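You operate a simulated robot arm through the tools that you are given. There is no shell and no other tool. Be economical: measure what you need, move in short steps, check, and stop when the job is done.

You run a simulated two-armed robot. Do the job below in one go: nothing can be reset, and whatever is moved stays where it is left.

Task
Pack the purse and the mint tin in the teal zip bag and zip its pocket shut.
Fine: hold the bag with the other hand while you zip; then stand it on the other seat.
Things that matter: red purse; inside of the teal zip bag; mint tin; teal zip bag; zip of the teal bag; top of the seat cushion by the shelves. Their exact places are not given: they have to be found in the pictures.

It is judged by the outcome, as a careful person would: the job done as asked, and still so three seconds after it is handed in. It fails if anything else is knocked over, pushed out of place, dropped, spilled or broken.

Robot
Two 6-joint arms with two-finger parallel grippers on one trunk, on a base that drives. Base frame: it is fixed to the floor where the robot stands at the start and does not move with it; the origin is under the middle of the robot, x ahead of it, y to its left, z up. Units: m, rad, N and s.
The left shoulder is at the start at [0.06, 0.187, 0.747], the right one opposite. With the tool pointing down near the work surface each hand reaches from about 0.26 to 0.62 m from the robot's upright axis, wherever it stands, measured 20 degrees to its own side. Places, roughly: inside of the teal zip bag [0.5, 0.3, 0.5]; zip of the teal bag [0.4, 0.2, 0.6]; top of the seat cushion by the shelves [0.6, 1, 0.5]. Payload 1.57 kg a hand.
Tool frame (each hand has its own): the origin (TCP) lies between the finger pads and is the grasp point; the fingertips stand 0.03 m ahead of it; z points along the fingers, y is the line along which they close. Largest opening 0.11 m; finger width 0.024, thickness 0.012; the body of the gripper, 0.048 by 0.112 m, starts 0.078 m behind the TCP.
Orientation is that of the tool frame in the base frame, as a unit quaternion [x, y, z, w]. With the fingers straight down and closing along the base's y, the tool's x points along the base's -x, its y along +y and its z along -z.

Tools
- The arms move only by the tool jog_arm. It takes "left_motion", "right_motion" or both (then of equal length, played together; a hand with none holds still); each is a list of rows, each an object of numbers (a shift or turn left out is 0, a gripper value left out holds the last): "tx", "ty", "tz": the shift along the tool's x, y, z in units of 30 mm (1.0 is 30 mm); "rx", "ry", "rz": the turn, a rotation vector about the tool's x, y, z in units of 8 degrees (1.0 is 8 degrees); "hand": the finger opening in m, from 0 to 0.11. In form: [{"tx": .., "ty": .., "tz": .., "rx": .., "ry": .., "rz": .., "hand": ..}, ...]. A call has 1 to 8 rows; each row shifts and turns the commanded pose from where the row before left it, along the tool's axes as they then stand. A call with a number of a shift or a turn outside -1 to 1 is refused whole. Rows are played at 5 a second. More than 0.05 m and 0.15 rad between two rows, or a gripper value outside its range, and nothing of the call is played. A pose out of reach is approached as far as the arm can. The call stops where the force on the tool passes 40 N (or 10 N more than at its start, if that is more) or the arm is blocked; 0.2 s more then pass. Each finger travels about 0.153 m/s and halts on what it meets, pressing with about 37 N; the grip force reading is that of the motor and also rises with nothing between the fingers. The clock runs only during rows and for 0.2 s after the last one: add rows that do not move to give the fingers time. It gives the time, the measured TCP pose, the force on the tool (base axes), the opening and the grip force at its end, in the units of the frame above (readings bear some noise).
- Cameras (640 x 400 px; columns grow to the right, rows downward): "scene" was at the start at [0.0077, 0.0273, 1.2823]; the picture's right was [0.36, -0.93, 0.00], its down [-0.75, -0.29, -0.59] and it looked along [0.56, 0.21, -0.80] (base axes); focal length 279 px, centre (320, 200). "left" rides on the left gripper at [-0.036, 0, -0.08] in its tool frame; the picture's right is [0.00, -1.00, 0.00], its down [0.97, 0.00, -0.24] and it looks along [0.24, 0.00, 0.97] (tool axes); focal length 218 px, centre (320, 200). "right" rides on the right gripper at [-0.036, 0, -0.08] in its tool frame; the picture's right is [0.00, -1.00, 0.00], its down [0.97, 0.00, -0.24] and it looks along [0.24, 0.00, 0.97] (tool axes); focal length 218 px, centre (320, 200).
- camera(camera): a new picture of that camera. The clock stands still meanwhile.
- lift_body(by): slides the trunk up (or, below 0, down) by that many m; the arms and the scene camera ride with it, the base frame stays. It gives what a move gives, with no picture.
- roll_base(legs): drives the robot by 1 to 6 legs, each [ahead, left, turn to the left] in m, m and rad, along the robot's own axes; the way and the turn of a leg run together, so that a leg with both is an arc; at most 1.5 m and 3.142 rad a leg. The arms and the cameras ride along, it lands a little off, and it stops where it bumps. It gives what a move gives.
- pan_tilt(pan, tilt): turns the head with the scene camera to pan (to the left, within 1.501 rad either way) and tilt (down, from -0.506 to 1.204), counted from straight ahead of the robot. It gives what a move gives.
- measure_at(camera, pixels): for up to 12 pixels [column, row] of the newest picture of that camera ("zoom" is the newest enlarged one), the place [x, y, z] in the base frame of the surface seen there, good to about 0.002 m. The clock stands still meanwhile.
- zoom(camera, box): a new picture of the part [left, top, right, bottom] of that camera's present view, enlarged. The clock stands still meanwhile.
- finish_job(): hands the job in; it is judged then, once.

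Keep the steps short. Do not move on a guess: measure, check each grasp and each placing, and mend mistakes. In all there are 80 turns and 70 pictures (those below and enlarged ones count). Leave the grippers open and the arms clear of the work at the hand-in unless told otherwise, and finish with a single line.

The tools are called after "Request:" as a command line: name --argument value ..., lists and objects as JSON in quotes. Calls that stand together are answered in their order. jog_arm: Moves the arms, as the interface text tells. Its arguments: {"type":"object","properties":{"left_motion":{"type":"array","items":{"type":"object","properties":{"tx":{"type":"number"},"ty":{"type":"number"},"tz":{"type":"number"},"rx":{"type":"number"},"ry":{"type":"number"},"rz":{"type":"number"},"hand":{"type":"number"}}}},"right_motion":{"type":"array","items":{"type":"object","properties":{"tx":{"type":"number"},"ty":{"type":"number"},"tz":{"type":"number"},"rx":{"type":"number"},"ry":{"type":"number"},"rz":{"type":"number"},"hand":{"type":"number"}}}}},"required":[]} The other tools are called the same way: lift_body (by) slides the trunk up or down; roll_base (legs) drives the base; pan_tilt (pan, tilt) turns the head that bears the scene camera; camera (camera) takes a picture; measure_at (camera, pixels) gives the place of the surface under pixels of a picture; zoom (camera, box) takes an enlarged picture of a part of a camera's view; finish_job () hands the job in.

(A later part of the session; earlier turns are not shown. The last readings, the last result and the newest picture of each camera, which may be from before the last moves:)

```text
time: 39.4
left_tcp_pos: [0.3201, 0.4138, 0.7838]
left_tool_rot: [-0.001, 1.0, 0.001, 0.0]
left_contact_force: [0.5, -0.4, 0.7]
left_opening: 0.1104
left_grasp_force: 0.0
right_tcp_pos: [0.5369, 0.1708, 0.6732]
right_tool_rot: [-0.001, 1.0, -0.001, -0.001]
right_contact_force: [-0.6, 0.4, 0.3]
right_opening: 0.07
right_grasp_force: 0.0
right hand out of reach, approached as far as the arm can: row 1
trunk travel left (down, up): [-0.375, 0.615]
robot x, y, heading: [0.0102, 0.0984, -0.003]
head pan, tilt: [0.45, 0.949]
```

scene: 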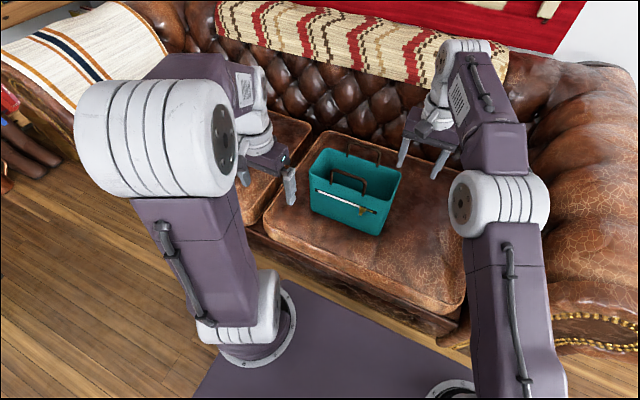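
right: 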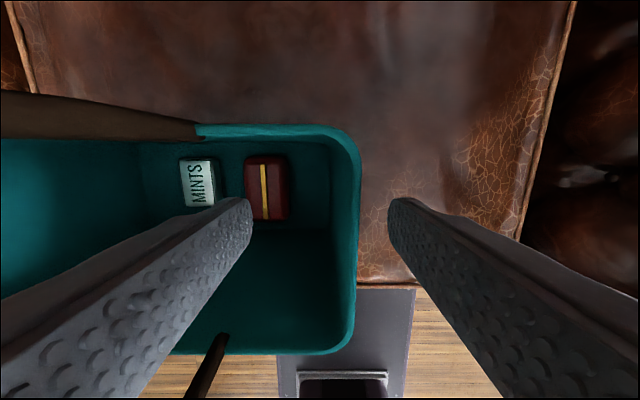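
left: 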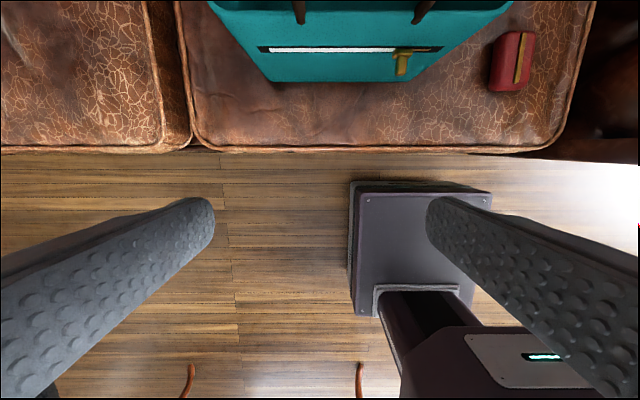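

The hand didn't move, so the arm may be stuck fully stretched. I'll try a smaller inward step with a little lift.

Request:
jog_arm --right_motion '[{"tx": 0.3}, {"tx": 0.3}, {"tx": 0.3}]'

```text
time: 40.1
left_tcp_pos: [0.3196, 0.4145, 0.7839]
left_tool_rot: [-0.001, 1.0, 0.0, 0.0]
left_contact_force: [0.3, -0.3, 0.4]
left_opening: 0.1101
left_grasp_force: 0.0
right_tcp_pos: [0.5296, 0.1826, 0.6754]
right_tool_rot: [-0.001, 1.0, -0.001, -0.002]
right_contact_force: [-0.9, 0.5, -0.3]
right_opening: 0.07
right_grasp_force: 0.1
right hand out of reach, approached as far as the arm can: row 1, 2, 3
trunk travel left (down, up): [-0.375, 0.615]
robot x, y, heading: [0.0095, 0.1012, 0.001]
head pan, tilt: [0.45, 0.949]
```

The hand slides along its reach limit, so the command must still be out to the left. I'll pull in along -y.

Request:
jog_arm --right_motion '[{"ty": -0.4}, {"ty": -0.4}, {"ty": -0.4, "tx": 0.3}]'

```text
time: 41.0
left_tcp_pos: [0.3198, 0.4144, 0.7851]
left_tool_rot: [-0.001, 1.0, -0.001, 0.0]
left_contact_force: [0.7, -0.6, 0.0]
left_opening: 0.1098
left_grasp_force: 0.0
right_tcp_pos: [0.5412, 0.1602, 0.6777]
right_tool_rot: [-0.001, 1.0, -0.001, -0.001]
right_contact_force: [-0.2, -0.2, -0.9]
right_opening: 0.0701
right_grasp_force: 0.1
right hand out of reach, approached as far as the arm can: row 1, 2, 3
trunk travel left (down, up): [-0.375, 0.615]
robot x, y, heading: [0.0061, 0.1005, 0.005]
head pan, tilt: [0.45, 0.949]
```

Request:
jog_arm --right_motion '[{"tx": 0.6}, {"tx": 0.6}]'

```text
time: 41.5
left_tcp_pos: [0.3204, 0.415, 0.7843]
left_tool_rot: [-0.001, 1.0, -0.001, 0.0]
left_contact_force: [-0.4, 0.3, 0.4]
left_opening: 0.1102
left_grasp_force: 0.0
right_tcp_pos: [0.5332, 0.1757, 0.6833]
right_tool_rot: [0.0, 1.0, -0.002, -0.003]
right_contact_force: [0.3, 0.1, 0.7]
right_opening: 0.0701
right_grasp_force: 0.0
right hand out of reach, approached as far as the arm can: row 1, 2
trunk travel left (down, up): [-0.375, 0.615]
robot x, y, heading: [0.0095, 0.0992, 0.006]
head pan, tilt: [0.45, 0.949]
```

Pulling inward doesn't bend the straight elbow. Moving downward freed it before, so I'll try small steps down, with the wall safely between the fingers.

Request:
jog_arm --right_motion '[{"tz": 0.3, "tx": 0.2, "ty": -0.2}, {"tz": 0.3, "tx": 0.2, "ty": -0.2}]'

Request:
camera --camera "scene"

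```text
time: 42.1
left_tcp_pos: [0.3207, 0.4147, 0.7851]
left_tool_rot: [-0.001, 1.0, 0.0, 0.0]
left_contact_force: [-0.4, -0.5, -0.1]
left_opening: 0.11
left_grasp_force: 0.2
right_tcp_pos: [0.5362, 0.1715, 0.6663]
right_tool_rot: [-0.002, 1.0, -0.001, -0.001]
right_contact_force: [-0.4, -0.5, -0.7]
right_opening: 0.0697
right_grasp_force: 0.0
right hand out of reach, approached as far as the arm can: row 1, 2
trunk travel left (down, up): [-0.375, 0.615]
robot x, y, heading: [0.0101, 0.0989, 0.002]
head pan, tilt: [0.45, 0.949]
```

```text
39 pictures are left
```

scene: 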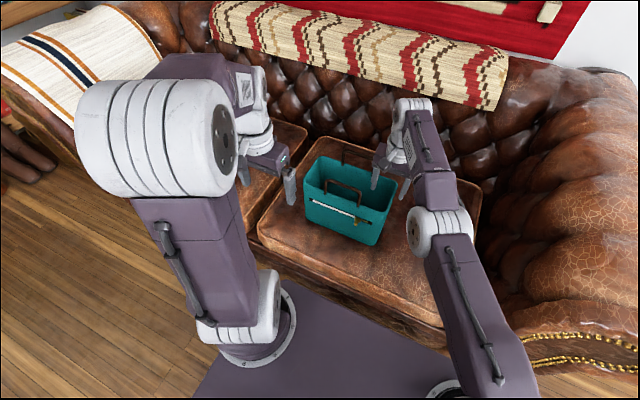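

The arm is dead straight. I'll rise clear of the rim first, then pull far inward to bend the elbow.

Request:
jog_arm --right_motion '[{"tz": -1, "tx": 0.3, "ty": -0.2}, {"tz": -1, "tx": 0.3, "ty": -0.2}, {"tz": -1, "tx": 0.3, "ty": -0.2}, {"tz": -1, "tx": 0.5, "ty": -0.2}]'

Request:
jog_arm --right_motion '[{"tx": 0.8, "ty": -0.3}, {"tx": 0.8, "ty": -0.3}, {"tx": 0.8, "ty": -0.3}, {"tx": 0.8, "ty": -0.3}]'

```text
time: 43.1
left_tcp_pos: [0.3198, 0.4146, 0.7845]
left_tool_rot: [-0.001, 1.0, 0.0, 0.0]
left_contact_force: [-0.4, 0.1, -0.3]
left_opening: 0.11
left_grasp_force: 0.2
right_tcp_pos: [0.5131, 0.1576, 0.7818]
right_tool_rot: [-0.001, 1.0, -0.001, -0.001]
right_contact_force: [-1.7, 0.5, 0.3]
right_opening: 0.0698
right_grasp_force: 0.1
right hand out of reach, approached as far as the arm can: row 1, 2, 4
trunk travel left (down, up): [-0.375, 0.615]
robot x, y, heading: [0.0101, 0.1013, 0.004]
head pan, tilt: [0.45, 0.949]
```

```text
time: 44.1
left_tcp_pos: [0.3194, 0.4149, 0.7847]
left_tool_rot: [-0.002, 1.0, 0.0, 0.0]
left_contact_force: [-0.2, 0.7, -0.9]
left_opening: 0.1101
left_grasp_force: 0.1
right_tcp_pos: [0.5145, 0.1577, 0.7824]
right_tool_rot: [-0.001, 1.0, 0.0, -0.001]
right_contact_force: [-0.4, -0.1, 0.3]
right_opening: 0.0701
right_grasp_force: 0.0
right hand out of reach, approached as far as the arm can: row 1, 2, 3, 4
trunk travel left (down, up): [-0.375, 0.615]
robot x, y, heading: [0.0079, 0.1032, 0.0]
head pan, tilt: [0.45, 0.949]
```

By luck the hand is now right above the wall hold point at (0.514, 0.158). I'll go straight down from here.

Request:
jog_arm --right_motion '[{"tz": 0.6}, {"tz": 0.6}, {"tz": 0.6}, {"tz": 0.6}]'

```text
time: 45.1
left_tcp_pos: [0.3211, 0.4138, 0.7843]
left_tool_rot: [-0.001, 1.0, 0.0, 0.0]
left_contact_force: [-0.7, -1.2, -0.9]
left_opening: 0.1099
left_grasp_force: 0.0
right_tcp_pos: [0.5287, 0.1682, 0.7151]
right_tool_rot: [-0.001, 1.0, -0.002, -0.002]
right_contact_force: [0.3, -0.5, 1.2]
right_opening: 0.0704
right_grasp_force: 0.1
right hand out of reach, approached as far as the arm can: row 1, 2, 3, 4
trunk travel left (down, up): [-0.375, 0.615]
robot x, y, heading: [0.0117, 0.0994, 0.001]
head pan, tilt: [0.45, 0.949]
```

It still sticks to its reach limit. Upward tangential moves did free it once, so I'll try rising while pulling inward.

Request:
jog_arm --right_motion '[{"tz": -0.9, "tx": 0.6, "ty": -0.35}, {"tz": -0.9, "tx": 0.6, "ty": -0.35}, {"tz": -0.9, "tx": 0.6, "ty": -0.35}, {"tz": -0.9, "tx": 0.6, "ty": -0.35}, {"tz": -0.9, "tx": 0.6, "ty": -0.35}]'

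```text
time: 46.4
left_tcp_pos: [0.3207, 0.4139, 0.7835]
left_tool_rot: [-0.001, 1.0, 0.0, -0.001]
left_contact_force: [0.5, -0.6, -0.3]
left_opening: 0.1101
left_grasp_force: 0.0
right_tcp_pos: [0.5128, 0.1568, 0.7869]
right_tool_rot: [-0.001, 1.0, -0.001, -0.002]
right_contact_force: [1.0, -0.4, 0.1]
right_opening: 0.0699
right_grasp_force: 0.1
right hand out of reach, approached as far as the arm can: row 1, 2, 3, 4, 5
trunk travel left (down, up): [-0.375, 0.615]
robot x, y, heading: [0.007, 0.1027, 0.005]
head pan, tilt: [0.45, 0.949]
```

I'll try tilting the tool, with the wrist coming toward the robot, to bend the elbow.

Request:
jog_arm --right_motion '[{"ry": -1}, {"ry": -1}, {"ry": -1}]'

```text
time: 47.1
left_tcp_pos: [0.3201, 0.4142, 0.784]
left_tool_rot: [-0.001, 1.0, -0.001, 0.0]
left_contact_force: [-0.1, 0.2, 0.5]
left_opening: 0.1102
left_grasp_force: 0.0
right_tcp_pos: [0.5131, 0.1569, 0.7879]
right_tool_rot: [-0.001, 1.0, 0.0, -0.001]
right_contact_force: [0.1, 0.3, 0.1]
right_opening: 0.0701
right_grasp_force: 0.1
right hand out of reach, approached as far as the arm can: row 1, 2, 3
trunk travel left (down, up): [-0.375, 0.615]
robot x, y, heading: [0.0098, 0.1004, 0.003]
head pan, tilt: [0.45, 0.949]
```

The elbow seems locked slightly past straight. I'll raise the trunk 0.2 m for room and sweep the hand down along the reach arc, which should bend the elbow the right way.

Request:
lift_body --by 0.2

Request:
jog_arm --right_motion '[{"tz": 1, "tx": -0.3, "ty": 0.17}, {"tz": 1, "tx": -0.26, "ty": 0.14}, {"tz": 1, "tx": -0.2, "ty": 0.11}, {"tz": 1, "tx": -0.15, "ty": 0.08}, {"tz": 1, "tx": -0.1, "ty": 0.05}, {"tz": 1, "tx": -0.04, "ty": 0.02}, {"tz": 1}, {"tz": 0.5}]'

```text
time: 49.3
left_tcp_pos: [0.3199, 0.4137, 0.9835]
left_tool_rot: [-0.001, 1.0, -0.001, 0.0]
left_contact_force: [0.7, -0.4, -0.3]
left_opening: 0.1099
left_grasp_force: 0.1
right_tcp_pos: [0.5123, 0.1568, 0.9876]
right_tool_rot: [-0.001, 1.0, -0.002, -0.002]
right_contact_force: [0.4, -0.9, -0.1]
right_opening: 0.0702
right_grasp_force: 0.0
trunk travel left (down, up): [-0.575, 0.415]
robot x, y, heading: [0.0129, 0.0993, 0.001]
head pan, tilt: [0.45, 0.949]
```

```text
time: 51.1
left_tcp_pos: [0.321, 0.4148, 0.9845]
left_tool_rot: [-0.001, 1.0, 0.0, 0.0]
left_contact_force: [0.5, -0.6, -0.4]
left_opening: 0.1098
left_grasp_force: 0.1
right_tcp_pos: [0.5424, 0.172, 0.762]
right_tool_rot: [0.0, 1.0, -0.001, -0.002]
right_contact_force: [0.7, 0.2, -0.4]
right_opening: 0.0701
right_grasp_force: 0.1
trunk travel left (down, up): [-0.575, 0.415]
robot x, y, heading: [0.0114, 0.0983, 0.003]
head pan, tilt: [0.45, 0.949]
```

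No reach warning this time. Now I'll pull inward.

Request:
jog_arm --right_motion '[{"tx": 0.3, "ty": -0.15}, {"tx": 0.3, "ty": -0.15}, {"tx": 0.3, "ty": -0.13}]'

Request:
camera --camera "right"

```text
time: 51.9
left_tcp_pos: [0.3189, 0.4155, 0.9847]
left_tool_rot: [-0.001, 1.0, 0.0, 0.0]
left_contact_force: [0.0, 0.1, -0.3]
left_opening: 0.1101
left_grasp_force: 0.0
right_tcp_pos: [0.5393, 0.1705, 0.7624]
right_tool_rot: [-0.001, 1.0, -0.001, -0.004]
right_contact_force: [-1.1, 0.4, 0.5]
right_opening: 0.07
right_grasp_force: 0.2
right hand out of reach, approached as far as the arm can: row 1, 2, 3
trunk travel left (down, up): [-0.575, 0.415]
robot x, y, heading: [0.0085, 0.1018, -0.004]
head pan, tilt: [0.45, 0.949]
```

```text
38 pictures are left
```

right: 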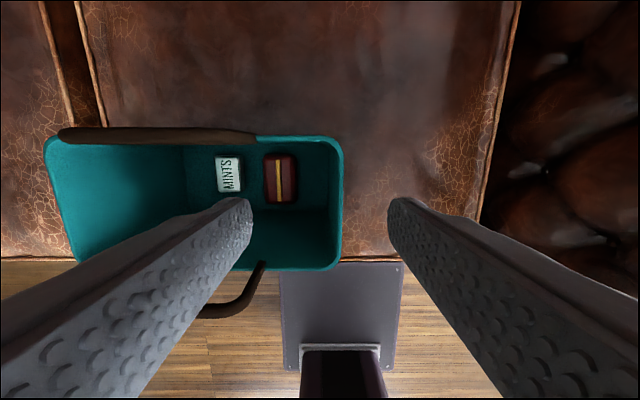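

The right arm won't retract, but it only needs to hold. I can place it with the base and trunk: back 2.4 cm, right 1.1 cm, then down 10 cm onto the wall.

Request:
roll_base --legs '[[-0.024, -0.012, 0]]'

Request:
lift_body --by -0.07

Request:
camera --camera "right"

```text
time: 52.7
left_tcp_pos: [0.2962, 0.4033, 0.9839]
left_tool_rot: [-0.001, 1.0, 0.0, -0.001]
left_contact_force: [0.5, -0.1, 0.2]
left_opening: 0.1102
left_grasp_force: 0.1
right_tcp_pos: [0.5152, 0.1584, 0.7607]
right_tool_rot: [-0.001, 1.0, -0.001, -0.004]
right_contact_force: [0.5, -0.5, 0.2]
right_opening: 0.0701
right_grasp_force: 0.0
trunk travel left (down, up): [-0.575, 0.415]
robot x, y, heading: [-0.011, 0.0886, 0.0]
head pan, tilt: [0.45, 0.949]
```

```text
time: 53.8
left_tcp_pos: [0.2969, 0.4033, 0.9142]
left_tool_rot: [-0.001, 1.0, 0.0, 0.0]
left_contact_force: [0.7, 0.0, -0.7]
left_opening: 0.1101
left_grasp_force: 0.0
right_tcp_pos: [0.5147, 0.1591, 0.6909]
right_tool_rot: [-0.001, 1.0, -0.002, -0.004]
right_contact_force: [-0.4, 0.9, 0.0]
right_opening: 0.07
right_grasp_force: 0.1
trunk travel left (down, up): [-0.505, 0.485]
robot x, y, heading: [-0.0171, 0.0882, -0.0]
head pan, tilt: [0.45, 0.949]
```

```text
37 pictures are left
```

right: 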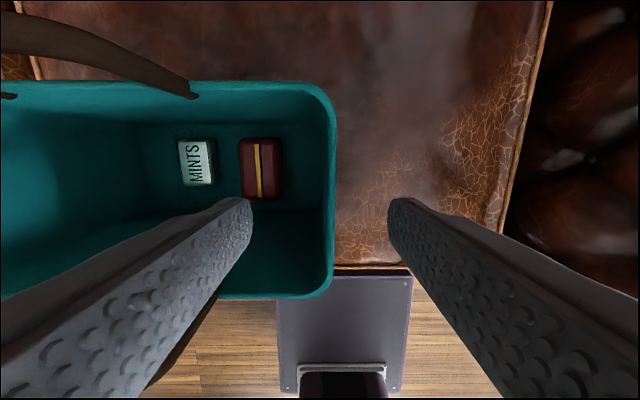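

The wall lies between the fingers, about at the centre. I'll lower 3.5 cm and close gently.

Request:
lift_body --by -0.035

Request:
jog_arm --right_motion '[{"hand": 0.03}, {"hand": 0.015}, {"hand": 0.0}, {}]'

Request:
camera --camera "right"

Request:
camera --camera "scene"

```text
time: 54.6
left_tcp_pos: [0.296, 0.4013, 0.8786]
left_tool_rot: [-0.001, 1.0, 0.0, 0.0]
left_contact_force: [-0.5, -0.6, 0.0]
left_opening: 0.1099
left_grasp_force: 0.2
right_tcp_pos: [0.515, 0.1586, 0.6567]
right_tool_rot: [0.0, 1.0, -0.001, -0.004]
right_contact_force: [-0.1, -0.2, 0.5]
right_opening: 0.0699
right_grasp_force: 0.1
trunk travel left (down, up): [-0.47, 0.52]
robot x, y, heading: [-0.0148, 0.0893, 0.001]
head pan, tilt: [0.45, 0.949]
```

```text
time: 55.6
left_tcp_pos: [0.2978, 0.4025, 0.8798]
left_tool_rot: [-0.001, 1.0, 0.0, 0.0]
left_contact_force: [0.1, 0.3, 0.1]
left_opening: 0.1097
left_grasp_force: 0.2
right_tcp_pos: [0.5149, 0.1587, 0.6574]
right_tool_rot: [0.0, 1.0, -0.001, -0.003]
right_contact_force: [1.3, -0.4, 0.7]
right_opening: 0.0045
right_grasp_force: 24.8
trunk travel left (down, up): [-0.47, 0.52]
robot x, y, heading: [-0.0124, 0.0907, 0.004]
head pan, tilt: [0.45, 0.949]
```

```text
36 pictures are left
```

right: 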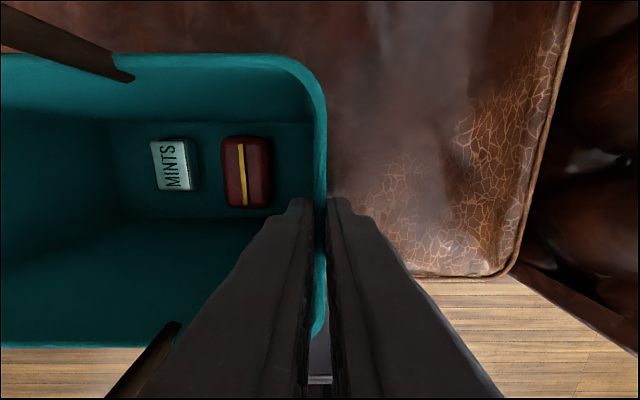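

```text
35 pictures are left
```

scene: 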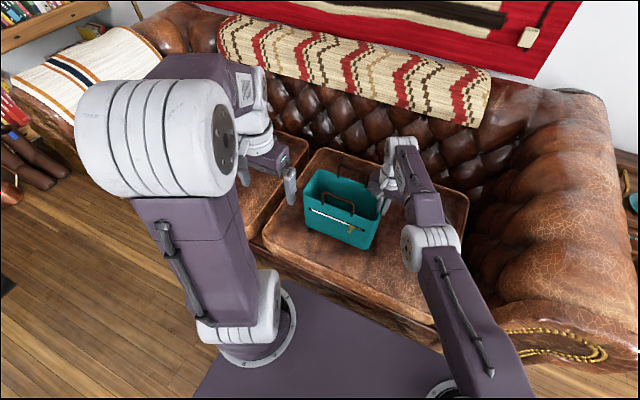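

The right hand now grips the bag's wall (4.5 mm thick). Next the left hand moves across in front of the bag, tilting 25° with a narrower opening.

Request:
jog_arm --left_motion '[{"ty": -0.755, "ry": -0.39, "hand": 0.05}, {"ty": -0.755, "ry": -0.39}, {"ty": -0.755, "ry": -0.39}, {"ty": -0.755, "ry": -0.39}, {"ty": -0.755, "ry": -0.39}, {"ty": -0.755, "ry": -0.39}, {"ty": -0.755, "ry": -0.39}, {"ty": -0.755, "ry": -0.39}]'

Request:
zoom --camera "scene" --box '[220, 120, 476, 280]'

```text
time: 57.4
left_tcp_pos: [0.3016, 0.2194, 0.8765]
left_tool_rot: [0.001, 0.977, 0.0, 0.215]
left_contact_force: [-0.2, 1.2, -0.1]
left_opening: 0.05
left_grasp_force: 0.1
left hand out of reach, approached as far as the arm can: row 7
right_tcp_pos: [0.5146, 0.158, 0.6572]
right_tool_rot: [-0.001, 1.0, -0.002, -0.004]
right_contact_force: [-0.4, -0.7, 1.4]
right_opening: 0.0045
right_grasp_force: 25.2
trunk travel left (down, up): [-0.47, 0.52]
robot x, y, heading: [-0.0163, 0.0911, 0.004]
head pan, tilt: [0.45, 0.949]
```

```text
2.50 times, centred on (348, 200) of scene
```

zoom: 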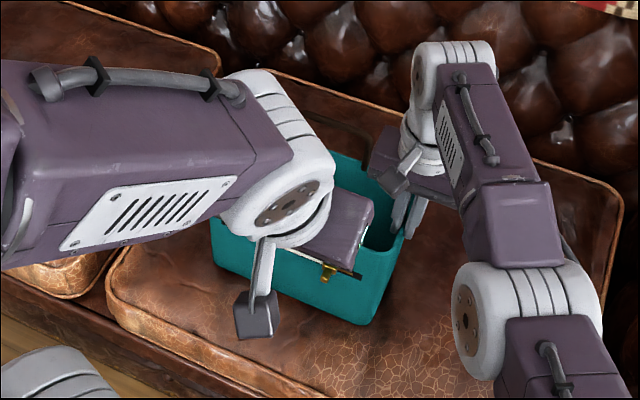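

The path along the fingers leads toward the knob. I'll advance 0.23 m along the tool, staying in front of the bag.

Request:
jog_arm --left_motion '[{"tz": 0.95, "tx": 0.08}, {"tz": 0.95, "tx": 0.08}, {"tz": 0.95, "tx": 0.08}, {"tz": 0.95, "tx": 0.08}, {"tz": 0.95, "tx": 0.08}, {"tz": 0.95, "tx": 0.08}, {"tz": 0.95, "tx": 0.08}, {"tz": 0.95, "tx": 0.08}]'

Request:
camera --camera "left"

```text
time: 59.2
left_tcp_pos: [0.3884, 0.214, 0.6935]
left_tool_rot: [-0.002, 0.977, 0.006, 0.214]
left_contact_force: [-0.7, 0.2, 1.1]
left_opening: 0.0503
left_grasp_force: 0.1
left hand out of reach, approached as far as the arm can: row 1, 2, 3, 8
right_tcp_pos: [0.5156, 0.1589, 0.6576]
right_tool_rot: [-0.001, 1.0, -0.002, -0.003]
right_contact_force: [-0.3, -1.4, 1.2]
right_opening: 0.0046
right_grasp_force: 25.4
trunk travel left (down, up): [-0.47, 0.52]
robot x, y, heading: [-0.0124, 0.0896, 0.001]
head pan, tilt: [0.45, 0.949]
```

```text
33 pictures are left
```

left: 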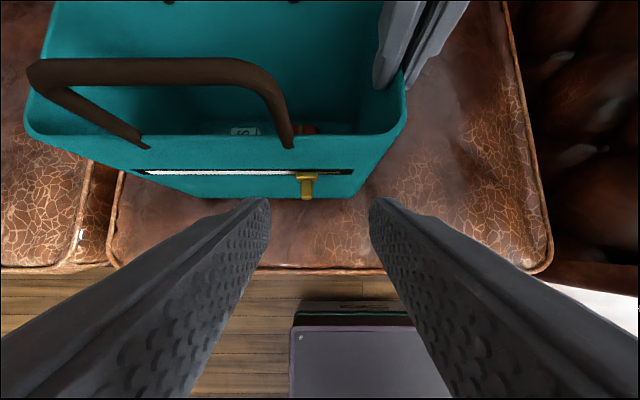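

Request:
measure_at --camera "left" --pixels '[[305, 196], [307, 186], [301, 186], [313, 186], [307, 177], [297, 176], [318, 176], [145, 172], [350, 172]]'

Request:
jog_arm --left_motion '[{"tz": 0.6, "tx": 0.3, "ty": 0.2}, {"tz": 0.6, "tx": 0.3}]'

```text
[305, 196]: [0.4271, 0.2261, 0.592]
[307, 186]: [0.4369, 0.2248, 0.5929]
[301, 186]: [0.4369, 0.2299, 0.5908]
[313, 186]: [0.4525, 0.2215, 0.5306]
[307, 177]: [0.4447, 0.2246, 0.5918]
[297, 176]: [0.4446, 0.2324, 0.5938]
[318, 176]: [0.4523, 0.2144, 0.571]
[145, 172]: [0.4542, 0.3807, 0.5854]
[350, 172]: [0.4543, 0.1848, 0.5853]
```

```text
time: 59.8
left_tcp_pos: [0.3975, 0.2102, 0.685]
left_tool_rot: [-0.001, 0.977, 0.004, 0.214]
left_contact_force: [-0.3, 0.0, 0.0]
left_opening: 0.0503
left_grasp_force: 0.1
left hand out of reach, approached as far as the arm can: row 1, 2
right_tcp_pos: [0.5155, 0.1585, 0.6564]
right_tool_rot: [0.0, 1.0, -0.002, -0.003]
right_contact_force: [0.2, -2.5, 0.9]
right_opening: 0.0047
right_grasp_force: 24.4
trunk travel left (down, up): [-0.47, 0.52]
robot x, y, heading: [-0.0153, 0.089, 0.004]
head pan, tilt: [0.45, 0.949]
```

The hand seems limited at this tilt, probably by a wrist limit. I'll reduce the tilt to about 12°, which still clears the handle.

Request:
jog_arm --left_motion '[{"ry": 0.8}, {"ry": 0.8}, {"tx": 0.3}, {}]'

```text
time: 60.8
left_tcp_pos: [0.3971, 0.2211, 0.6856]
left_tool_rot: [-0.003, 0.99, 0.02, 0.141]
left_contact_force: [0.5, 0.8, 0.2]
left_opening: 0.0502
left_grasp_force: 0.0
left hand out of reach, approached as far as the arm can: row 2, 3
right_tcp_pos: [0.5158, 0.1583, 0.6561]
right_tool_rot: [-0.001, 1.0, -0.001, -0.003]
right_contact_force: [0.2, -2.0, 1.5]
right_opening: 0.0045
right_grasp_force: 25.2
trunk travel left (down, up): [-0.47, 0.52]
robot x, y, heading: [-0.0093, 0.0901, 0.003]
head pan, tilt: [0.45, 0.949]
```

Request:
camera --camera "scene"

```text
32 pictures are left
```

scene: 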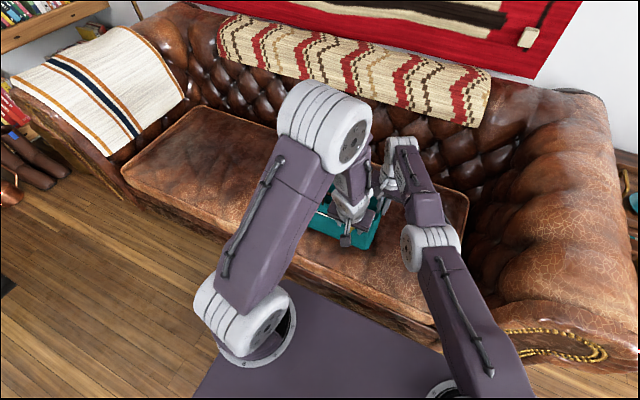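

I need to understand the arm postures, so I'll measure the joints in this picture.

Request:
measure_at --camera "scene" --pixels '[[413, 252], [430, 235], [455, 240], [450, 290], [425, 195], [390, 150], [405, 140], [350, 145], [320, 100], [250, 335], [240, 300], [350, 175]]'

Request:
zoom --camera "scene" --box '[270, 100, 490, 300]'

```text
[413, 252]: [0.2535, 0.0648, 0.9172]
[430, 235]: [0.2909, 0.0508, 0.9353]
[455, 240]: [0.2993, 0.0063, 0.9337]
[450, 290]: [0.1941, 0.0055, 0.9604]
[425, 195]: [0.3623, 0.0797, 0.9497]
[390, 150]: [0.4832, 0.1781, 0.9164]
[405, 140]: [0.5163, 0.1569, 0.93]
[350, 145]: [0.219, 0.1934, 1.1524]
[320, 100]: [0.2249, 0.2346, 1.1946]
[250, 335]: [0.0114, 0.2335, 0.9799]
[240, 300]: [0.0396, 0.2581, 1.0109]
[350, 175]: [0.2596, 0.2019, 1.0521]
```

```text
2.00 times, centred on (380, 200) of scene
```

zoom: 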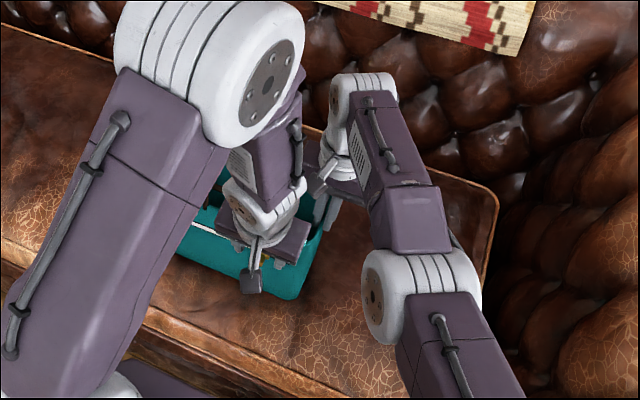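

The left forearm is nearly in line with the tool, a wrist singularity. I'll bring the tool more upright to move away from it.

Request:
jog_arm --left_motion '[{"ry": 0.5, "tx": 0.2}, {"ry": 0.5, "tx": 0.2}, {"ry": 0.5}, {}]'

```text
time: 61.8
left_tcp_pos: [0.3966, 0.229, 0.6839]
left_tool_rot: [-0.006, 0.993, 0.035, 0.117]
left_contact_force: [0.1, -1.3, 0.3]
left_opening: 0.0501
left_grasp_force: 0.1
left hand out of reach, approached as far as the arm can: row 1, 2, 3
right_tcp_pos: [0.5147, 0.1586, 0.6555]
right_tool_rot: [-0.002, 1.0, -0.002, -0.003]
right_contact_force: [-0.3, -1.8, 0.5]
right_opening: 0.0048
right_grasp_force: 25.6
trunk travel left (down, up): [-0.47, 0.52]
robot x, y, heading: [-0.0136, 0.0855, -0.002]
head pan, tilt: [0.45, 0.949]
```

I'll try commanding outward (+x), away from the fold limit.

Request:
jog_arm --left_motion '[{"tx": -0.4}, {"tx": -0.4}, {"tx": -0.2, "tz": 0.3}, {"tz": 0.3}]'

```text
time: 62.8
left_tcp_pos: [0.4304, 0.2319, 0.6746]
left_tool_rot: [-0.007, 0.993, 0.036, 0.117]
left_contact_force: [-0.7, -0.1, -0.5]
left_opening: 0.0499
left_grasp_force: 0.1
right_tcp_pos: [0.5147, 0.1583, 0.6563]
right_tool_rot: [-0.001, 1.0, -0.002, -0.003]
right_contact_force: [0.7, -0.8, -0.6]
right_opening: 0.0048
right_grasp_force: 25.2
trunk travel left (down, up): [-0.47, 0.52]
robot x, y, heading: [-0.0176, 0.0886, 0.004]
head pan, tilt: [0.45, 0.949]
```

Outward freed it with no warnings. I'll step down beside the bag face, centring on y≈0.225.

Request:
jog_arm --left_motion '[{"tx": 0.3, "tz": 0.5, "ty": -0.12}, {"tx": 0.13, "tz": 0.6, "ty": -0.11}, {}]'

Request:
camera --camera "left"

```text
time: 63.6
left_tcp_pos: [0.4254, 0.2259, 0.6396]
left_tool_rot: [-0.006, 0.993, 0.036, 0.116]
left_contact_force: [-0.2, 0.0, 0.5]
left_opening: 0.0501
left_grasp_force: 0.1
right_tcp_pos: [0.5148, 0.1597, 0.6556]
right_tool_rot: [0.0, 1.0, -0.002, -0.003]
right_contact_force: [-0.4, -1.1, 0.3]
right_opening: 0.0044
right_grasp_force: 25.4
trunk travel left (down, up): [-0.47, 0.52]
robot x, y, heading: [-0.0129, 0.0898, 0.0]
head pan, tilt: [0.45, 0.949]
```

```text
30 pictures are left
```

left: 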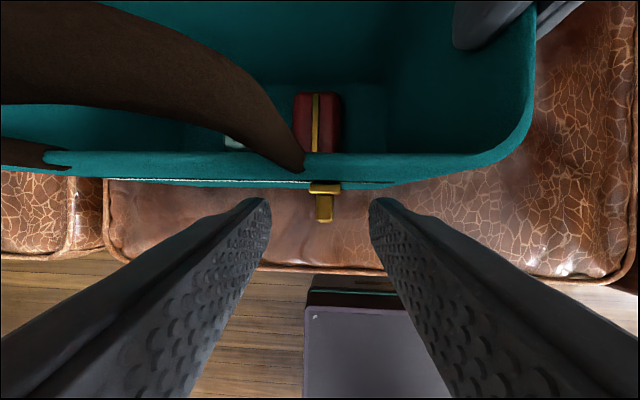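

The knob sits centred between the fingers. I'll lower to z≈0.604 and close on it.

Request:
jog_arm --left_motion '[{"tx": 0.1, "tz": 0.6}, {"tx": 0.1, "tz": 0.6}, {}]'

Request:
camera --camera "left"

```text
time: 64.2
left_tcp_pos: [0.4282, 0.228, 0.6095]
left_tool_rot: [-0.007, 0.992, 0.036, 0.119]
left_contact_force: [-6.7, -1.8, 9.9]
left_opening: 0.0498
left_grasp_force: 0.0
right_tcp_pos: [0.5135, 0.1588, 0.6571]
right_tool_rot: [0.0, 1.0, 0.0, -0.001]
right_contact_force: [1.0, 0.0, 1.6]
right_opening: 0.0044
right_grasp_force: 24.8
trunk travel left (down, up): [-0.47, 0.52]
robot x, y, heading: [-0.0153, 0.0895, 0.001]
head pan, tilt: [0.45, 0.949]
stopped in row 3 (left hand): the force on the tool passed its limit (the readings are from after the stop); the commanded pose is now the measured one
```

```text
29 pictures are left
```

left: 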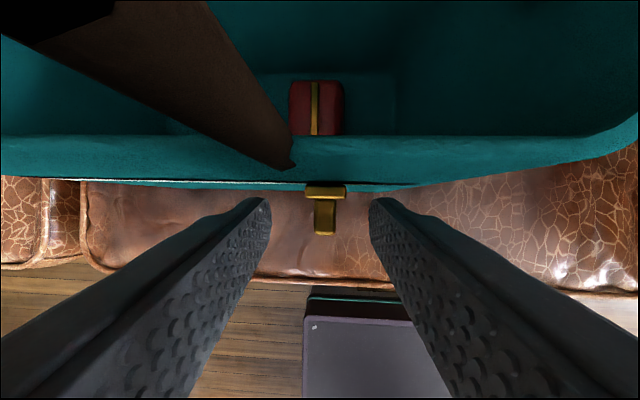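

The hand touched something, likely the handle, with about 12 N. I'll back off 8 mm in x. The fingertips at z 0.58 already flank the knob, so then I'll close.

Request:
jog_arm --left_motion '[{"tx": 0.27, "ty": -0.07, "tz": 0.03}, {}]'

Request:
jog_arm --left_motion '[{"tz": 0.15, "tx": 0.04}, {"hand": 0.02}, {"hand": 0.006}, {}]'

Request:
camera --camera "left"

```text
time: 64.8
left_tcp_pos: [0.4207, 0.2257, 0.6063]
left_tool_rot: [-0.007, 0.992, 0.037, 0.119]
left_contact_force: [0.7, 0.4, 0.1]
left_opening: 0.0501
left_grasp_force: 0.0
right_tcp_pos: [0.5141, 0.1586, 0.6553]
right_tool_rot: [0.0, 1.0, -0.001, -0.002]
right_contact_force: [-5.3, -3.6, 11.7]
right_opening: 0.0045
right_grasp_force: 25.1
trunk travel left (down, up): [-0.47, 0.52]
robot x, y, heading: [-0.0153, 0.0875, 0.002]
head pan, tilt: [0.45, 0.949]
```

```text
time: 65.8
left_tcp_pos: [0.4195, 0.226, 0.6007]
left_tool_rot: [-0.007, 0.992, 0.036, 0.12]
left_contact_force: [2.1, -0.5, 0.7]
left_opening: 0.0102
left_grasp_force: 28.9
right_tcp_pos: [0.5146, 0.1587, 0.656]
right_tool_rot: [-0.001, 1.0, -0.001, -0.001]
right_contact_force: [-5.0, -4.1, 14.4]
right_opening: 0.0046
right_grasp_force: 24.8
trunk travel left (down, up): [-0.47, 0.52]
robot x, y, heading: [-0.0125, 0.0911, -0.001]
head pan, tilt: [0.45, 0.949]
```

```text
28 pictures are left
```

left: 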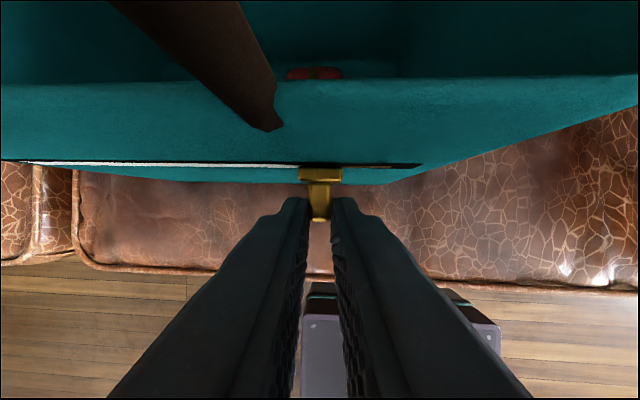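

The knob is gripped (opening 0.010). I'll pull it +y in small steps, compensating for the slight tool lean.

Request:
jog_arm --left_motion '[{"ty": 0.3, "tz": 0.022}, {"ty": 0.3, "tz": 0.022}, {"ty": 0.3, "tz": 0.022}, {"ty": 0.3, "tz": 0.022}]'

Request:
camera --camera "left"

```text
time: 66.8
left_tcp_pos: [0.4209, 0.2627, 0.6014]
left_tool_rot: [-0.008, 0.992, 0.038, 0.12]
left_contact_force: [6.0, 1.6, -0.3]
left_opening: 0.0104
left_grasp_force: 28.8
right_tcp_pos: [0.5145, 0.1585, 0.6568]
right_tool_rot: [0.0, 1.0, -0.002, -0.001]
right_contact_force: [-4.2, -1.9, 14.9]
right_opening: 0.0046
right_grasp_force: 25.4
trunk travel left (down, up): [-0.47, 0.52]
robot x, y, heading: [-0.0163, 0.0873, 0.002]
head pan, tilt: [0.45, 0.949]
```

```text
27 pictures are left
```

left: 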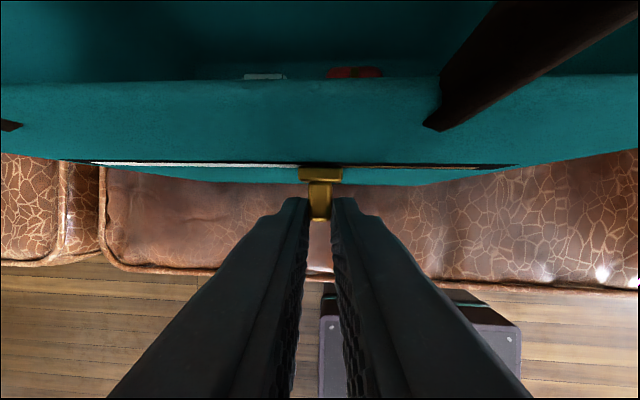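

The slider is moving: the white opening shrinks and brown teeth follow. I'll continue.

Request:
jog_arm --left_motion '[{"ty": 0.3, "tz": 0.022}, {"ty": 0.3, "tz": 0.022}, {"ty": 0.3, "tz": 0.022}, {"ty": 0.3, "tz": 0.022}, {"ty": 0.3, "tz": 0.022}, {"ty": 0.3, "tz": 0.022}, {"ty": 0.3, "tz": 0.022}, {"ty": 0.3, "tz": 0.022}]'

Request:
camera --camera "left"

```text
time: 68.6
left_tcp_pos: [0.4203, 0.3353, 0.5998]
left_tool_rot: [-0.008, 0.992, 0.037, 0.12]
left_contact_force: [-0.6, -0.6, 16.9]
left_opening: 0.0102
left_grasp_force: 28.0
right_tcp_pos: [0.5135, 0.1586, 0.657]
right_tool_rot: [-0.001, 1.0, -0.001, -0.001]
right_contact_force: [3.1, 3.5, 5.6]
right_opening: 0.0048
right_grasp_force: 25.3
trunk travel left (down, up): [-0.47, 0.52]
robot x, y, heading: [-0.0153, 0.0877, 0.002]
head pan, tilt: [0.45, 0.949]
```

```text
26 pictures are left
```

left: 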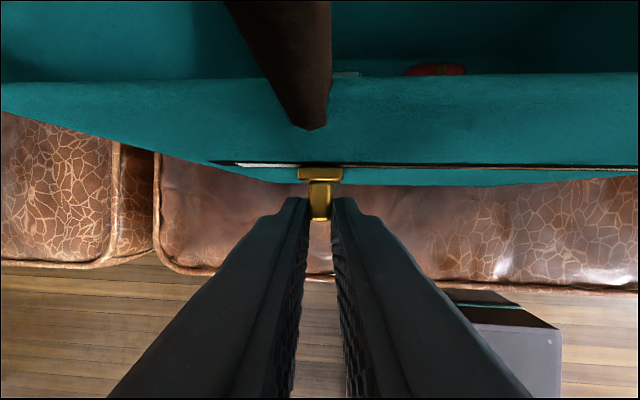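

A short white strip remains, about 3 cm. There's 17 N vertical load, so I'll ease up 2 mm and go on.

Request:
jog_arm --left_motion '[{"tz": -0.08}, {"ty": 0.25}, {"ty": 0.25}, {"ty": 0.25}, {"ty": 0.25}, {"ty": 0.15, "tz": 0.02}]'

Request:
camera --camera "left"

```text
time: 70.0
left_tcp_pos: [0.4184, 0.3695, 0.6054]
left_tool_rot: [-0.008, 0.992, 0.038, 0.118]
left_contact_force: [0.6, 0.2, -8.1]
left_opening: 0.0099
left_grasp_force: 28.3
right_tcp_pos: [0.5152, 0.159, 0.656]
right_tool_rot: [0.0, 1.0, -0.002, 0.0]
right_contact_force: [-3.0, -5.6, 20.6]
right_opening: 0.0047
right_grasp_force: 25.6
trunk travel left (down, up): [-0.47, 0.52]
robot x, y, heading: [-0.0133, 0.0877, 0.001]
head pan, tilt: [0.45, 0.949]
```

```text
25 pictures are left
```

left: 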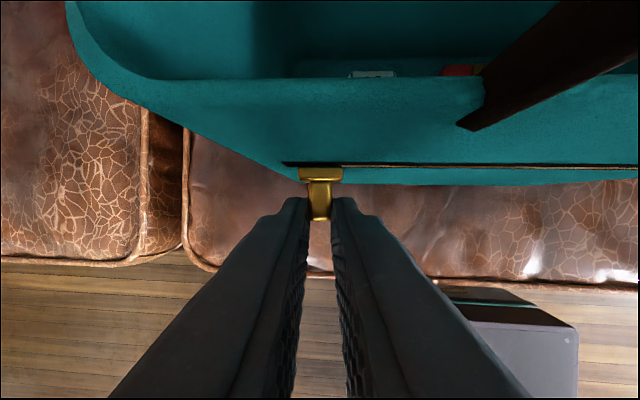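

Request:
zoom --camera "left" --box '[260, 140, 380, 215]'

Request:
jog_arm --left_motion '[{"tz": 0.07, "ty": 0.05}, {"ty": 0.08}, {"ty": 0.08}]'

```text
5.33 times, centred on (320, 178) of left
```

zoom: 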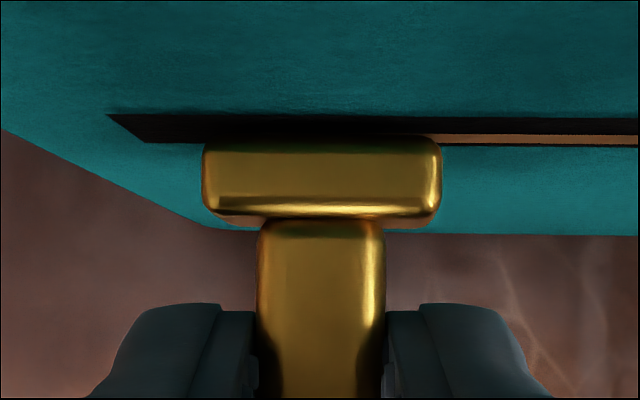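

```text
time: 70.8
left_tcp_pos: [0.419, 0.3756, 0.6032]
left_tool_rot: [-0.008, 0.992, 0.04, 0.117]
left_contact_force: [-2.8, -0.8, 2.2]
left_opening: 0.0101
left_grasp_force: 28.2
right_tcp_pos: [0.5146, 0.1604, 0.6563]
right_tool_rot: [-0.002, 1.0, 0.0, -0.001]
right_contact_force: [1.5, 5.9, 11.5]
right_opening: 0.0047
right_grasp_force: 25.4
trunk travel left (down, up): [-0.47, 0.52]
robot x, y, heading: [-0.0106, 0.0872, 0.006]
head pan, tilt: [0.45, 0.949]
```

No white is left and the slider sits at the left end of the slot. I'll release the knob and withdraw the left hand up along its axis.

Request:
jog_arm --left_motion '[{"hand": 0.05}, {}, {"tz": -0.6}, {"tz": -0.8}, {"tz": -0.5, "ty": 0.5}, {"ty": 0.8}]'

Request:
zoom --camera "scene" --box '[260, 130, 420, 260]'

```text
time: 72.2
left_tcp_pos: [0.4054, 0.4093, 0.6563]
left_tool_rot: [-0.008, 0.992, 0.036, 0.119]
left_contact_force: [0.0, 0.4, -0.2]
left_opening: 0.0504
left_grasp_force: 0.1
left hand out of reach, approached as far as the arm can: row 5
right_tcp_pos: [0.5146, 0.1596, 0.657]
right_tool_rot: [0.0, 1.0, -0.002, -0.002]
right_contact_force: [0.7, 5.7, 13.4]
right_opening: 0.0044
right_grasp_force: 24.6
trunk travel left (down, up): [-0.47, 0.52]
robot x, y, heading: [-0.0135, 0.0895, 0.001]
head pan, tilt: [0.45, 0.949]
```

```text
3.08 times, centred on (340, 195) of scene
```

zoom: 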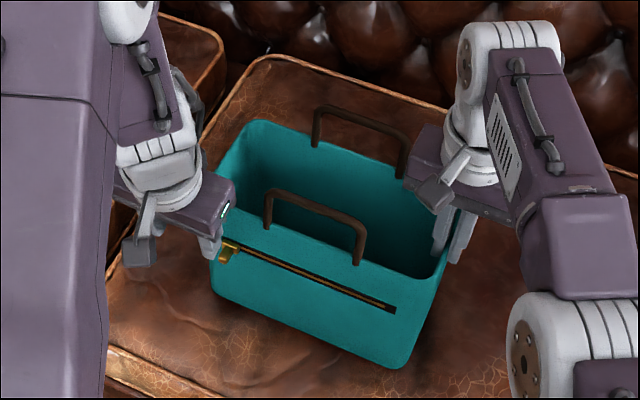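

The zip is shut, with teeth along its whole length. Next the left hand goes round the left side of the bag to reach above the left wall for a two-handed lift.

Request:
jog_arm --left_motion '[{"ty": 0.9}, {"ty": 0.9, "ry": 0.3}, {"tx": -0.8, "ry": 0.4}, {"tx": -0.8, "tz": -0.5, "ry": 0.4}, {"tx": -0.8, "tz": -0.8, "ry": 0.5, "rx": 0.5}, {"tx": -0.8, "tz": -0.8}, {"tz": -0.8}]'

```text
time: 73.8
left_tcp_pos: [0.4035, 0.4428, 0.699]
left_tool_rot: [-0.004, 0.997, -0.042, 0.065]
left_contact_force: [0.4, 0.1, 0.2]
left_opening: 0.05
left_grasp_force: 0.1
left hand out of reach, approached as far as the arm can: row 2, 3, 4, 5, 6, 7
right_tcp_pos: [0.515, 0.16, 0.6554]
right_tool_rot: [-0.001, 1.0, -0.002, -0.002]
right_contact_force: [-1.0, 5.9, 13.0]
right_opening: 0.0046
right_grasp_force: 25.2
trunk travel left (down, up): [-0.47, 0.52]
robot x, y, heading: [-0.012, 0.0864, 0.002]
head pan, tilt: [0.45, 0.949]
```

I'll command outward (+x) only, which released it before.

Request:
jog_arm --left_motion '[{"tx": -0.4}, {"tx": -0.5}, {"tx": -0.6}, {"tx": -0.6}, {"tx": -0.6, "tz": -0.2}]'

Request:
camera --camera "left"

```text
time: 75.0
left_tcp_pos: [0.4249, 0.4287, 0.6727]
left_tool_rot: [-0.004, 0.997, -0.041, 0.063]
left_contact_force: [-0.4, -0.2, -0.6]
left_opening: 0.0503
left_grasp_force: 0.0
left hand out of reach, approached as far as the arm can: row 1, 2, 3, 4, 5
right_tcp_pos: [0.516, 0.158, 0.6567]
right_tool_rot: [-0.001, 1.0, -0.002, -0.001]
right_contact_force: [-0.6, 5.0, 11.2]
right_opening: 0.0047
right_grasp_force: 25.0
trunk travel left (down, up): [-0.47, 0.52]
robot x, y, heading: [-0.0127, 0.0862, 0.004]
head pan, tilt: [0.45, 0.949]
```

```text
22 pictures are left
```

left: 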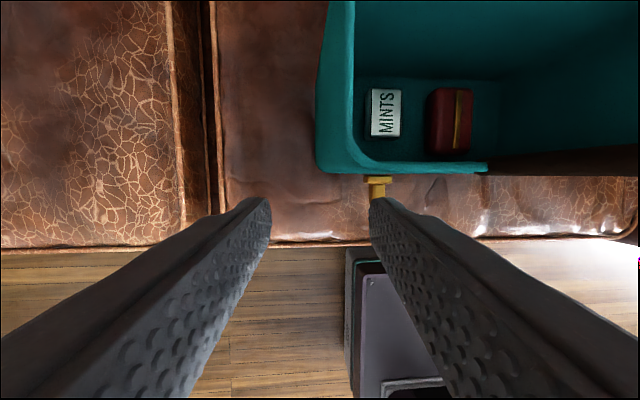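

I'll try outward along the true shoulder-to-hand direction, and slightly up.

Request:
jog_arm --left_motion '[{"tx": -0.4, "ty": 0.3}, {"tx": -0.4, "ty": 0.3}, {"tx": -0.4, "ty": 0.3}]'

```text
time: 75.8
left_tcp_pos: [0.4261, 0.4431, 0.652]
left_tool_rot: [-0.005, 0.997, -0.04, 0.061]
left_contact_force: [-0.3, 0.3, 0.7]
left_opening: 0.05
left_grasp_force: 0.0
left hand out of reach, approached as far as the arm can: row 1, 2, 3
right_tcp_pos: [0.5141, 0.1585, 0.6568]
right_tool_rot: [-0.001, 1.0, -0.002, -0.002]
right_contact_force: [-0.8, 4.5, 10.5]
right_opening: 0.0045
right_grasp_force: 24.9
trunk travel left (down, up): [-0.47, 0.52]
robot x, y, heading: [-0.011, 0.0888, -0.002]
head pan, tilt: [0.45, 0.949]
```

Perhaps rows fail because the joints would have to turn too fast. I'll test with much smaller steps.

Request:
jog_arm --left_motion '[{"tz": -0.1}, {"tz": -0.1}, {"tz": -0.1}, {"tz": -0.1}, {"tz": -0.1}, {"tz": -0.1}, {"tz": -0.1}, {"tz": -0.1}]'

```text
time: 77.6
left_tcp_pos: [0.4259, 0.4432, 0.6523]
left_tool_rot: [-0.004, 0.997, -0.038, 0.061]
left_contact_force: [-0.3, 0.4, -0.7]
left_opening: 0.0502
left_grasp_force: 0.0
left hand out of reach, approached as far as the arm can: row 2, 4, 6, 8
right_tcp_pos: [0.5164, 0.1601, 0.6566]
right_tool_rot: [-0.001, 1.0, -0.001, -0.001]
right_contact_force: [-2.0, 5.1, 10.0]
right_opening: 0.0045
right_grasp_force: 24.9
trunk travel left (down, up): [-0.47, 0.52]
robot x, y, heading: [-0.015, 0.0891, 0.001]
head pan, tilt: [0.45, 0.949]
```

Upward is refused here. I'll test small corrections that level the tool.

Request:
jog_arm --left_motion '[{"tz": 0.15}, {"tz": 0.15}, {"rx": -0.3}, {"rx": -0.3}, {"ry": 0.3}, {"ry": 0.3}, {"ry": 0.3}]'

Request:
camera --camera "scene"

```text
time: 79.2
left_tcp_pos: [0.4076, 0.436, 0.6297]
left_tool_rot: [-0.005, 0.998, -0.017, 0.061]
left_contact_force: [0.5, -1.2, 0.4]
left_opening: 0.0503
left_grasp_force: 0.1
left hand out of reach, approached as far as the arm can: row 1, 2, 3, 4, 5, 7
right_tcp_pos: [0.5147, 0.1584, 0.6546]
right_tool_rot: [0.0, 1.0, -0.002, -0.001]
right_contact_force: [-0.8, 4.4, 9.3]
right_opening: 0.0044
right_grasp_force: 24.5
trunk travel left (down, up): [-0.47, 0.52]
robot x, y, heading: [-0.019, 0.0882, 0.001]
head pan, tilt: [0.45, 0.949]
```

```text
21 pictures are left
```

scene: 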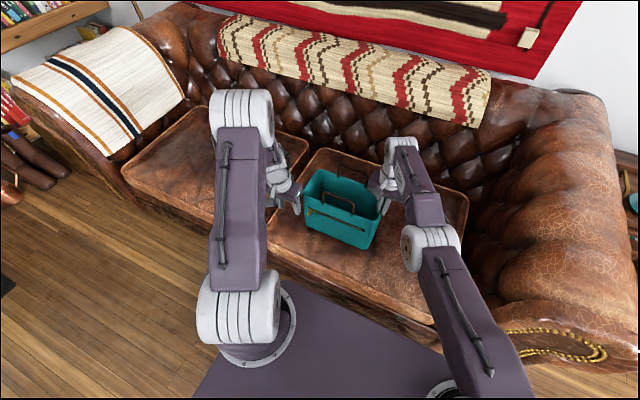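

The left arm is awkward here, so I'll carry the bag with the right hand by its front handle instead. First I'll release the wall, raise the trunk 0.13 m, and turn the right gripper 90° so it can close across the handle bar.

Request:
jog_arm --right_motion '[{"hand": 0.03}, {"hand": 0.06}, {}]'

Request:
lift_body --by 0.13

Request:
jog_arm --right_motion '[{"rz": 1}, {"rz": 1}, {"rz": 1}, {"rz": 1}, {"rz": 1}, {"rz": 1}]'

```text
time: 80.0
left_tcp_pos: [0.4099, 0.4356, 0.6295]
left_tool_rot: [-0.005, 0.998, -0.018, 0.061]
left_contact_force: [0.3, 0.2, -1.1]
left_opening: 0.0502
left_grasp_force: 0.1
right_tcp_pos: [0.5149, 0.1585, 0.6542]
right_tool_rot: [-0.001, 1.0, -0.002, -0.003]
right_contact_force: [0.4, 0.2, 0.8]
right_opening: 0.0599
right_grasp_force: 0.1
trunk travel left (down, up): [-0.47, 0.52]
robot x, y, heading: [-0.0114, 0.0875, 0.001]
head pan, tilt: [0.45, 0.949]
```

```text
time: 81.6
left_tcp_pos: [0.4093, 0.4357, 0.7589]
left_tool_rot: [-0.005, 0.998, -0.018, 0.06]
left_contact_force: [-0.3, 0.6, -1.3]
left_opening: 0.0503
left_grasp_force: 0.0
right_tcp_pos: [0.5158, 0.1587, 0.7844]
right_tool_rot: [-0.001, 1.0, -0.001, -0.003]
right_contact_force: [0.8, 0.5, -0.1]
right_opening: 0.06
right_grasp_force: 0.0
trunk travel left (down, up): [-0.6, 0.39]
robot x, y, heading: [-0.0127, 0.0863, 0.001]
head pan, tilt: [0.45, 0.949]
```

```text
time: 83.0
left_tcp_pos: [0.4085, 0.4364, 0.7592]
left_tool_rot: [-0.005, 0.998, -0.018, 0.061]
left_contact_force: [-0.6, 0.0, 0.1]
left_opening: 0.05
left_grasp_force: 0.1
right_tcp_pos: [0.5163, 0.1598, 0.7849]
right_tool_rot: [0.407, 0.913, -0.003, -0.001]
right_contact_force: [-0.7, 0.3, -0.2]
right_opening: 0.06
right_grasp_force: 0.1
trunk travel left (down, up): [-0.6, 0.39]
robot x, y, heading: [-0.0109, 0.0899, 0.002]
head pan, tilt: [0.45, 0.949]
```

The turn works. I'll finish it, then drive the base so the hand comes over the front handle.

Request:
jog_arm --right_motion '[{"rz": 1}, {"rz": 1}, {"rz": 1}, {"rz": 1}, {"rz": 1}, {"rz": 0.25}]'

Request:
roll_base --legs '[[-0.06, 0.121, 0]]'

Request:
camera --camera "right"

Request:
camera --camera "scene"

```text
time: 84.4
left_tcp_pos: [0.4092, 0.4367, 0.7594]
left_tool_rot: [-0.005, 0.998, -0.018, 0.061]
left_contact_force: [0.6, -0.3, -0.1]
left_opening: 0.0499
left_grasp_force: 0.0
right_tcp_pos: [0.5158, 0.1591, 0.7857]
right_tool_rot: [0.706, 0.708, -0.003, -0.001]
right_contact_force: [0.2, 0.2, -0.2]
right_opening: 0.0599
right_grasp_force: 0.0
trunk travel left (down, up): [-0.6, 0.39]
robot x, y, heading: [-0.0127, 0.088, 0.002]
head pan, tilt: [0.45, 0.949]
```

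```text
time: 85.7
left_tcp_pos: [0.3494, 0.5581, 0.7599]
left_tool_rot: [-0.005, 0.998, -0.018, 0.061]
left_contact_force: [-0.5, -0.5, 0.4]
left_opening: 0.0501
left_grasp_force: 0.1
right_tcp_pos: [0.4564, 0.2821, 0.7848]
right_tool_rot: [0.706, 0.708, -0.002, -0.001]
right_contact_force: [0.1, 0.4, -0.3]
right_opening: 0.0601
right_grasp_force: 0.2
trunk travel left (down, up): [-0.6, 0.39]
robot x, y, heading: [-0.0742, 0.2114, -0.002]
head pan, tilt: [0.45, 0.949]
```

```text
20 pictures are left
```

right: 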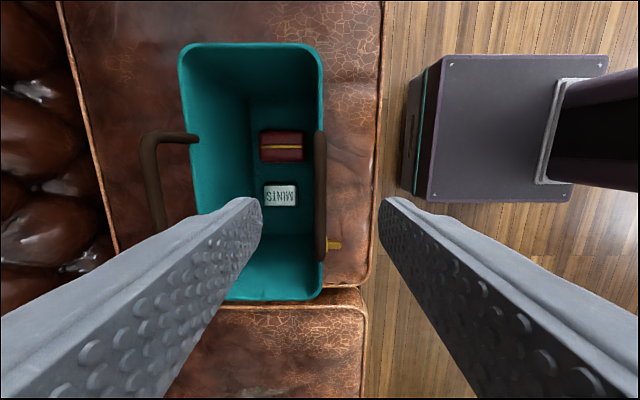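

```text
19 pictures are left
```

scene: 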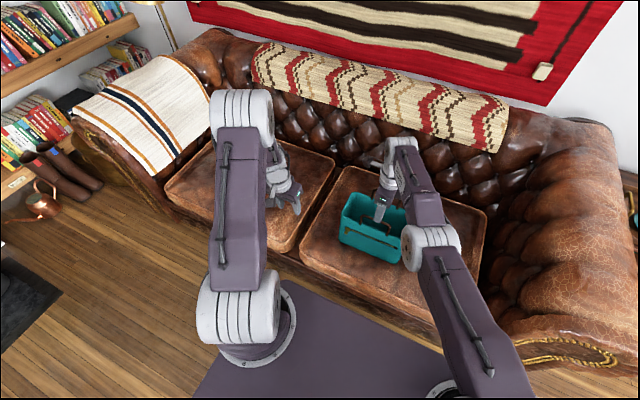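

The front handle's bar is centred between the fingers (column 320, rows 130–262). I'll measure the bar, and the target seat in the scene.

Request:
measure_at --camera "right" --pixels '[[320, 140], [320, 195], [320, 255], [317, 195], [324, 195]]'

Request:
measure_at --camera "scene" --pixels '[[197, 195], [185, 180], [210, 160], [320, 165], [300, 240], [270, 245], [315, 200], [200, 150], [290, 160]]'

```text
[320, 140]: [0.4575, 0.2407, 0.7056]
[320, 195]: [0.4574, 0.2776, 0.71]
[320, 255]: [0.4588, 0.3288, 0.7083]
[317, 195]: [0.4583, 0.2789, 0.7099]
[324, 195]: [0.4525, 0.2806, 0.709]
```

```text
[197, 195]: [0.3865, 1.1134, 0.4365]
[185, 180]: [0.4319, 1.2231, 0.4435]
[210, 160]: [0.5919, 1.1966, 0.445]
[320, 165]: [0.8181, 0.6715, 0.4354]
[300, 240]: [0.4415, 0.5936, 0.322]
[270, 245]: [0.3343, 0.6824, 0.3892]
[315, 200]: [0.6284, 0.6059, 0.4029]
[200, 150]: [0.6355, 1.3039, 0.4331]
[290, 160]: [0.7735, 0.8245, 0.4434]
```

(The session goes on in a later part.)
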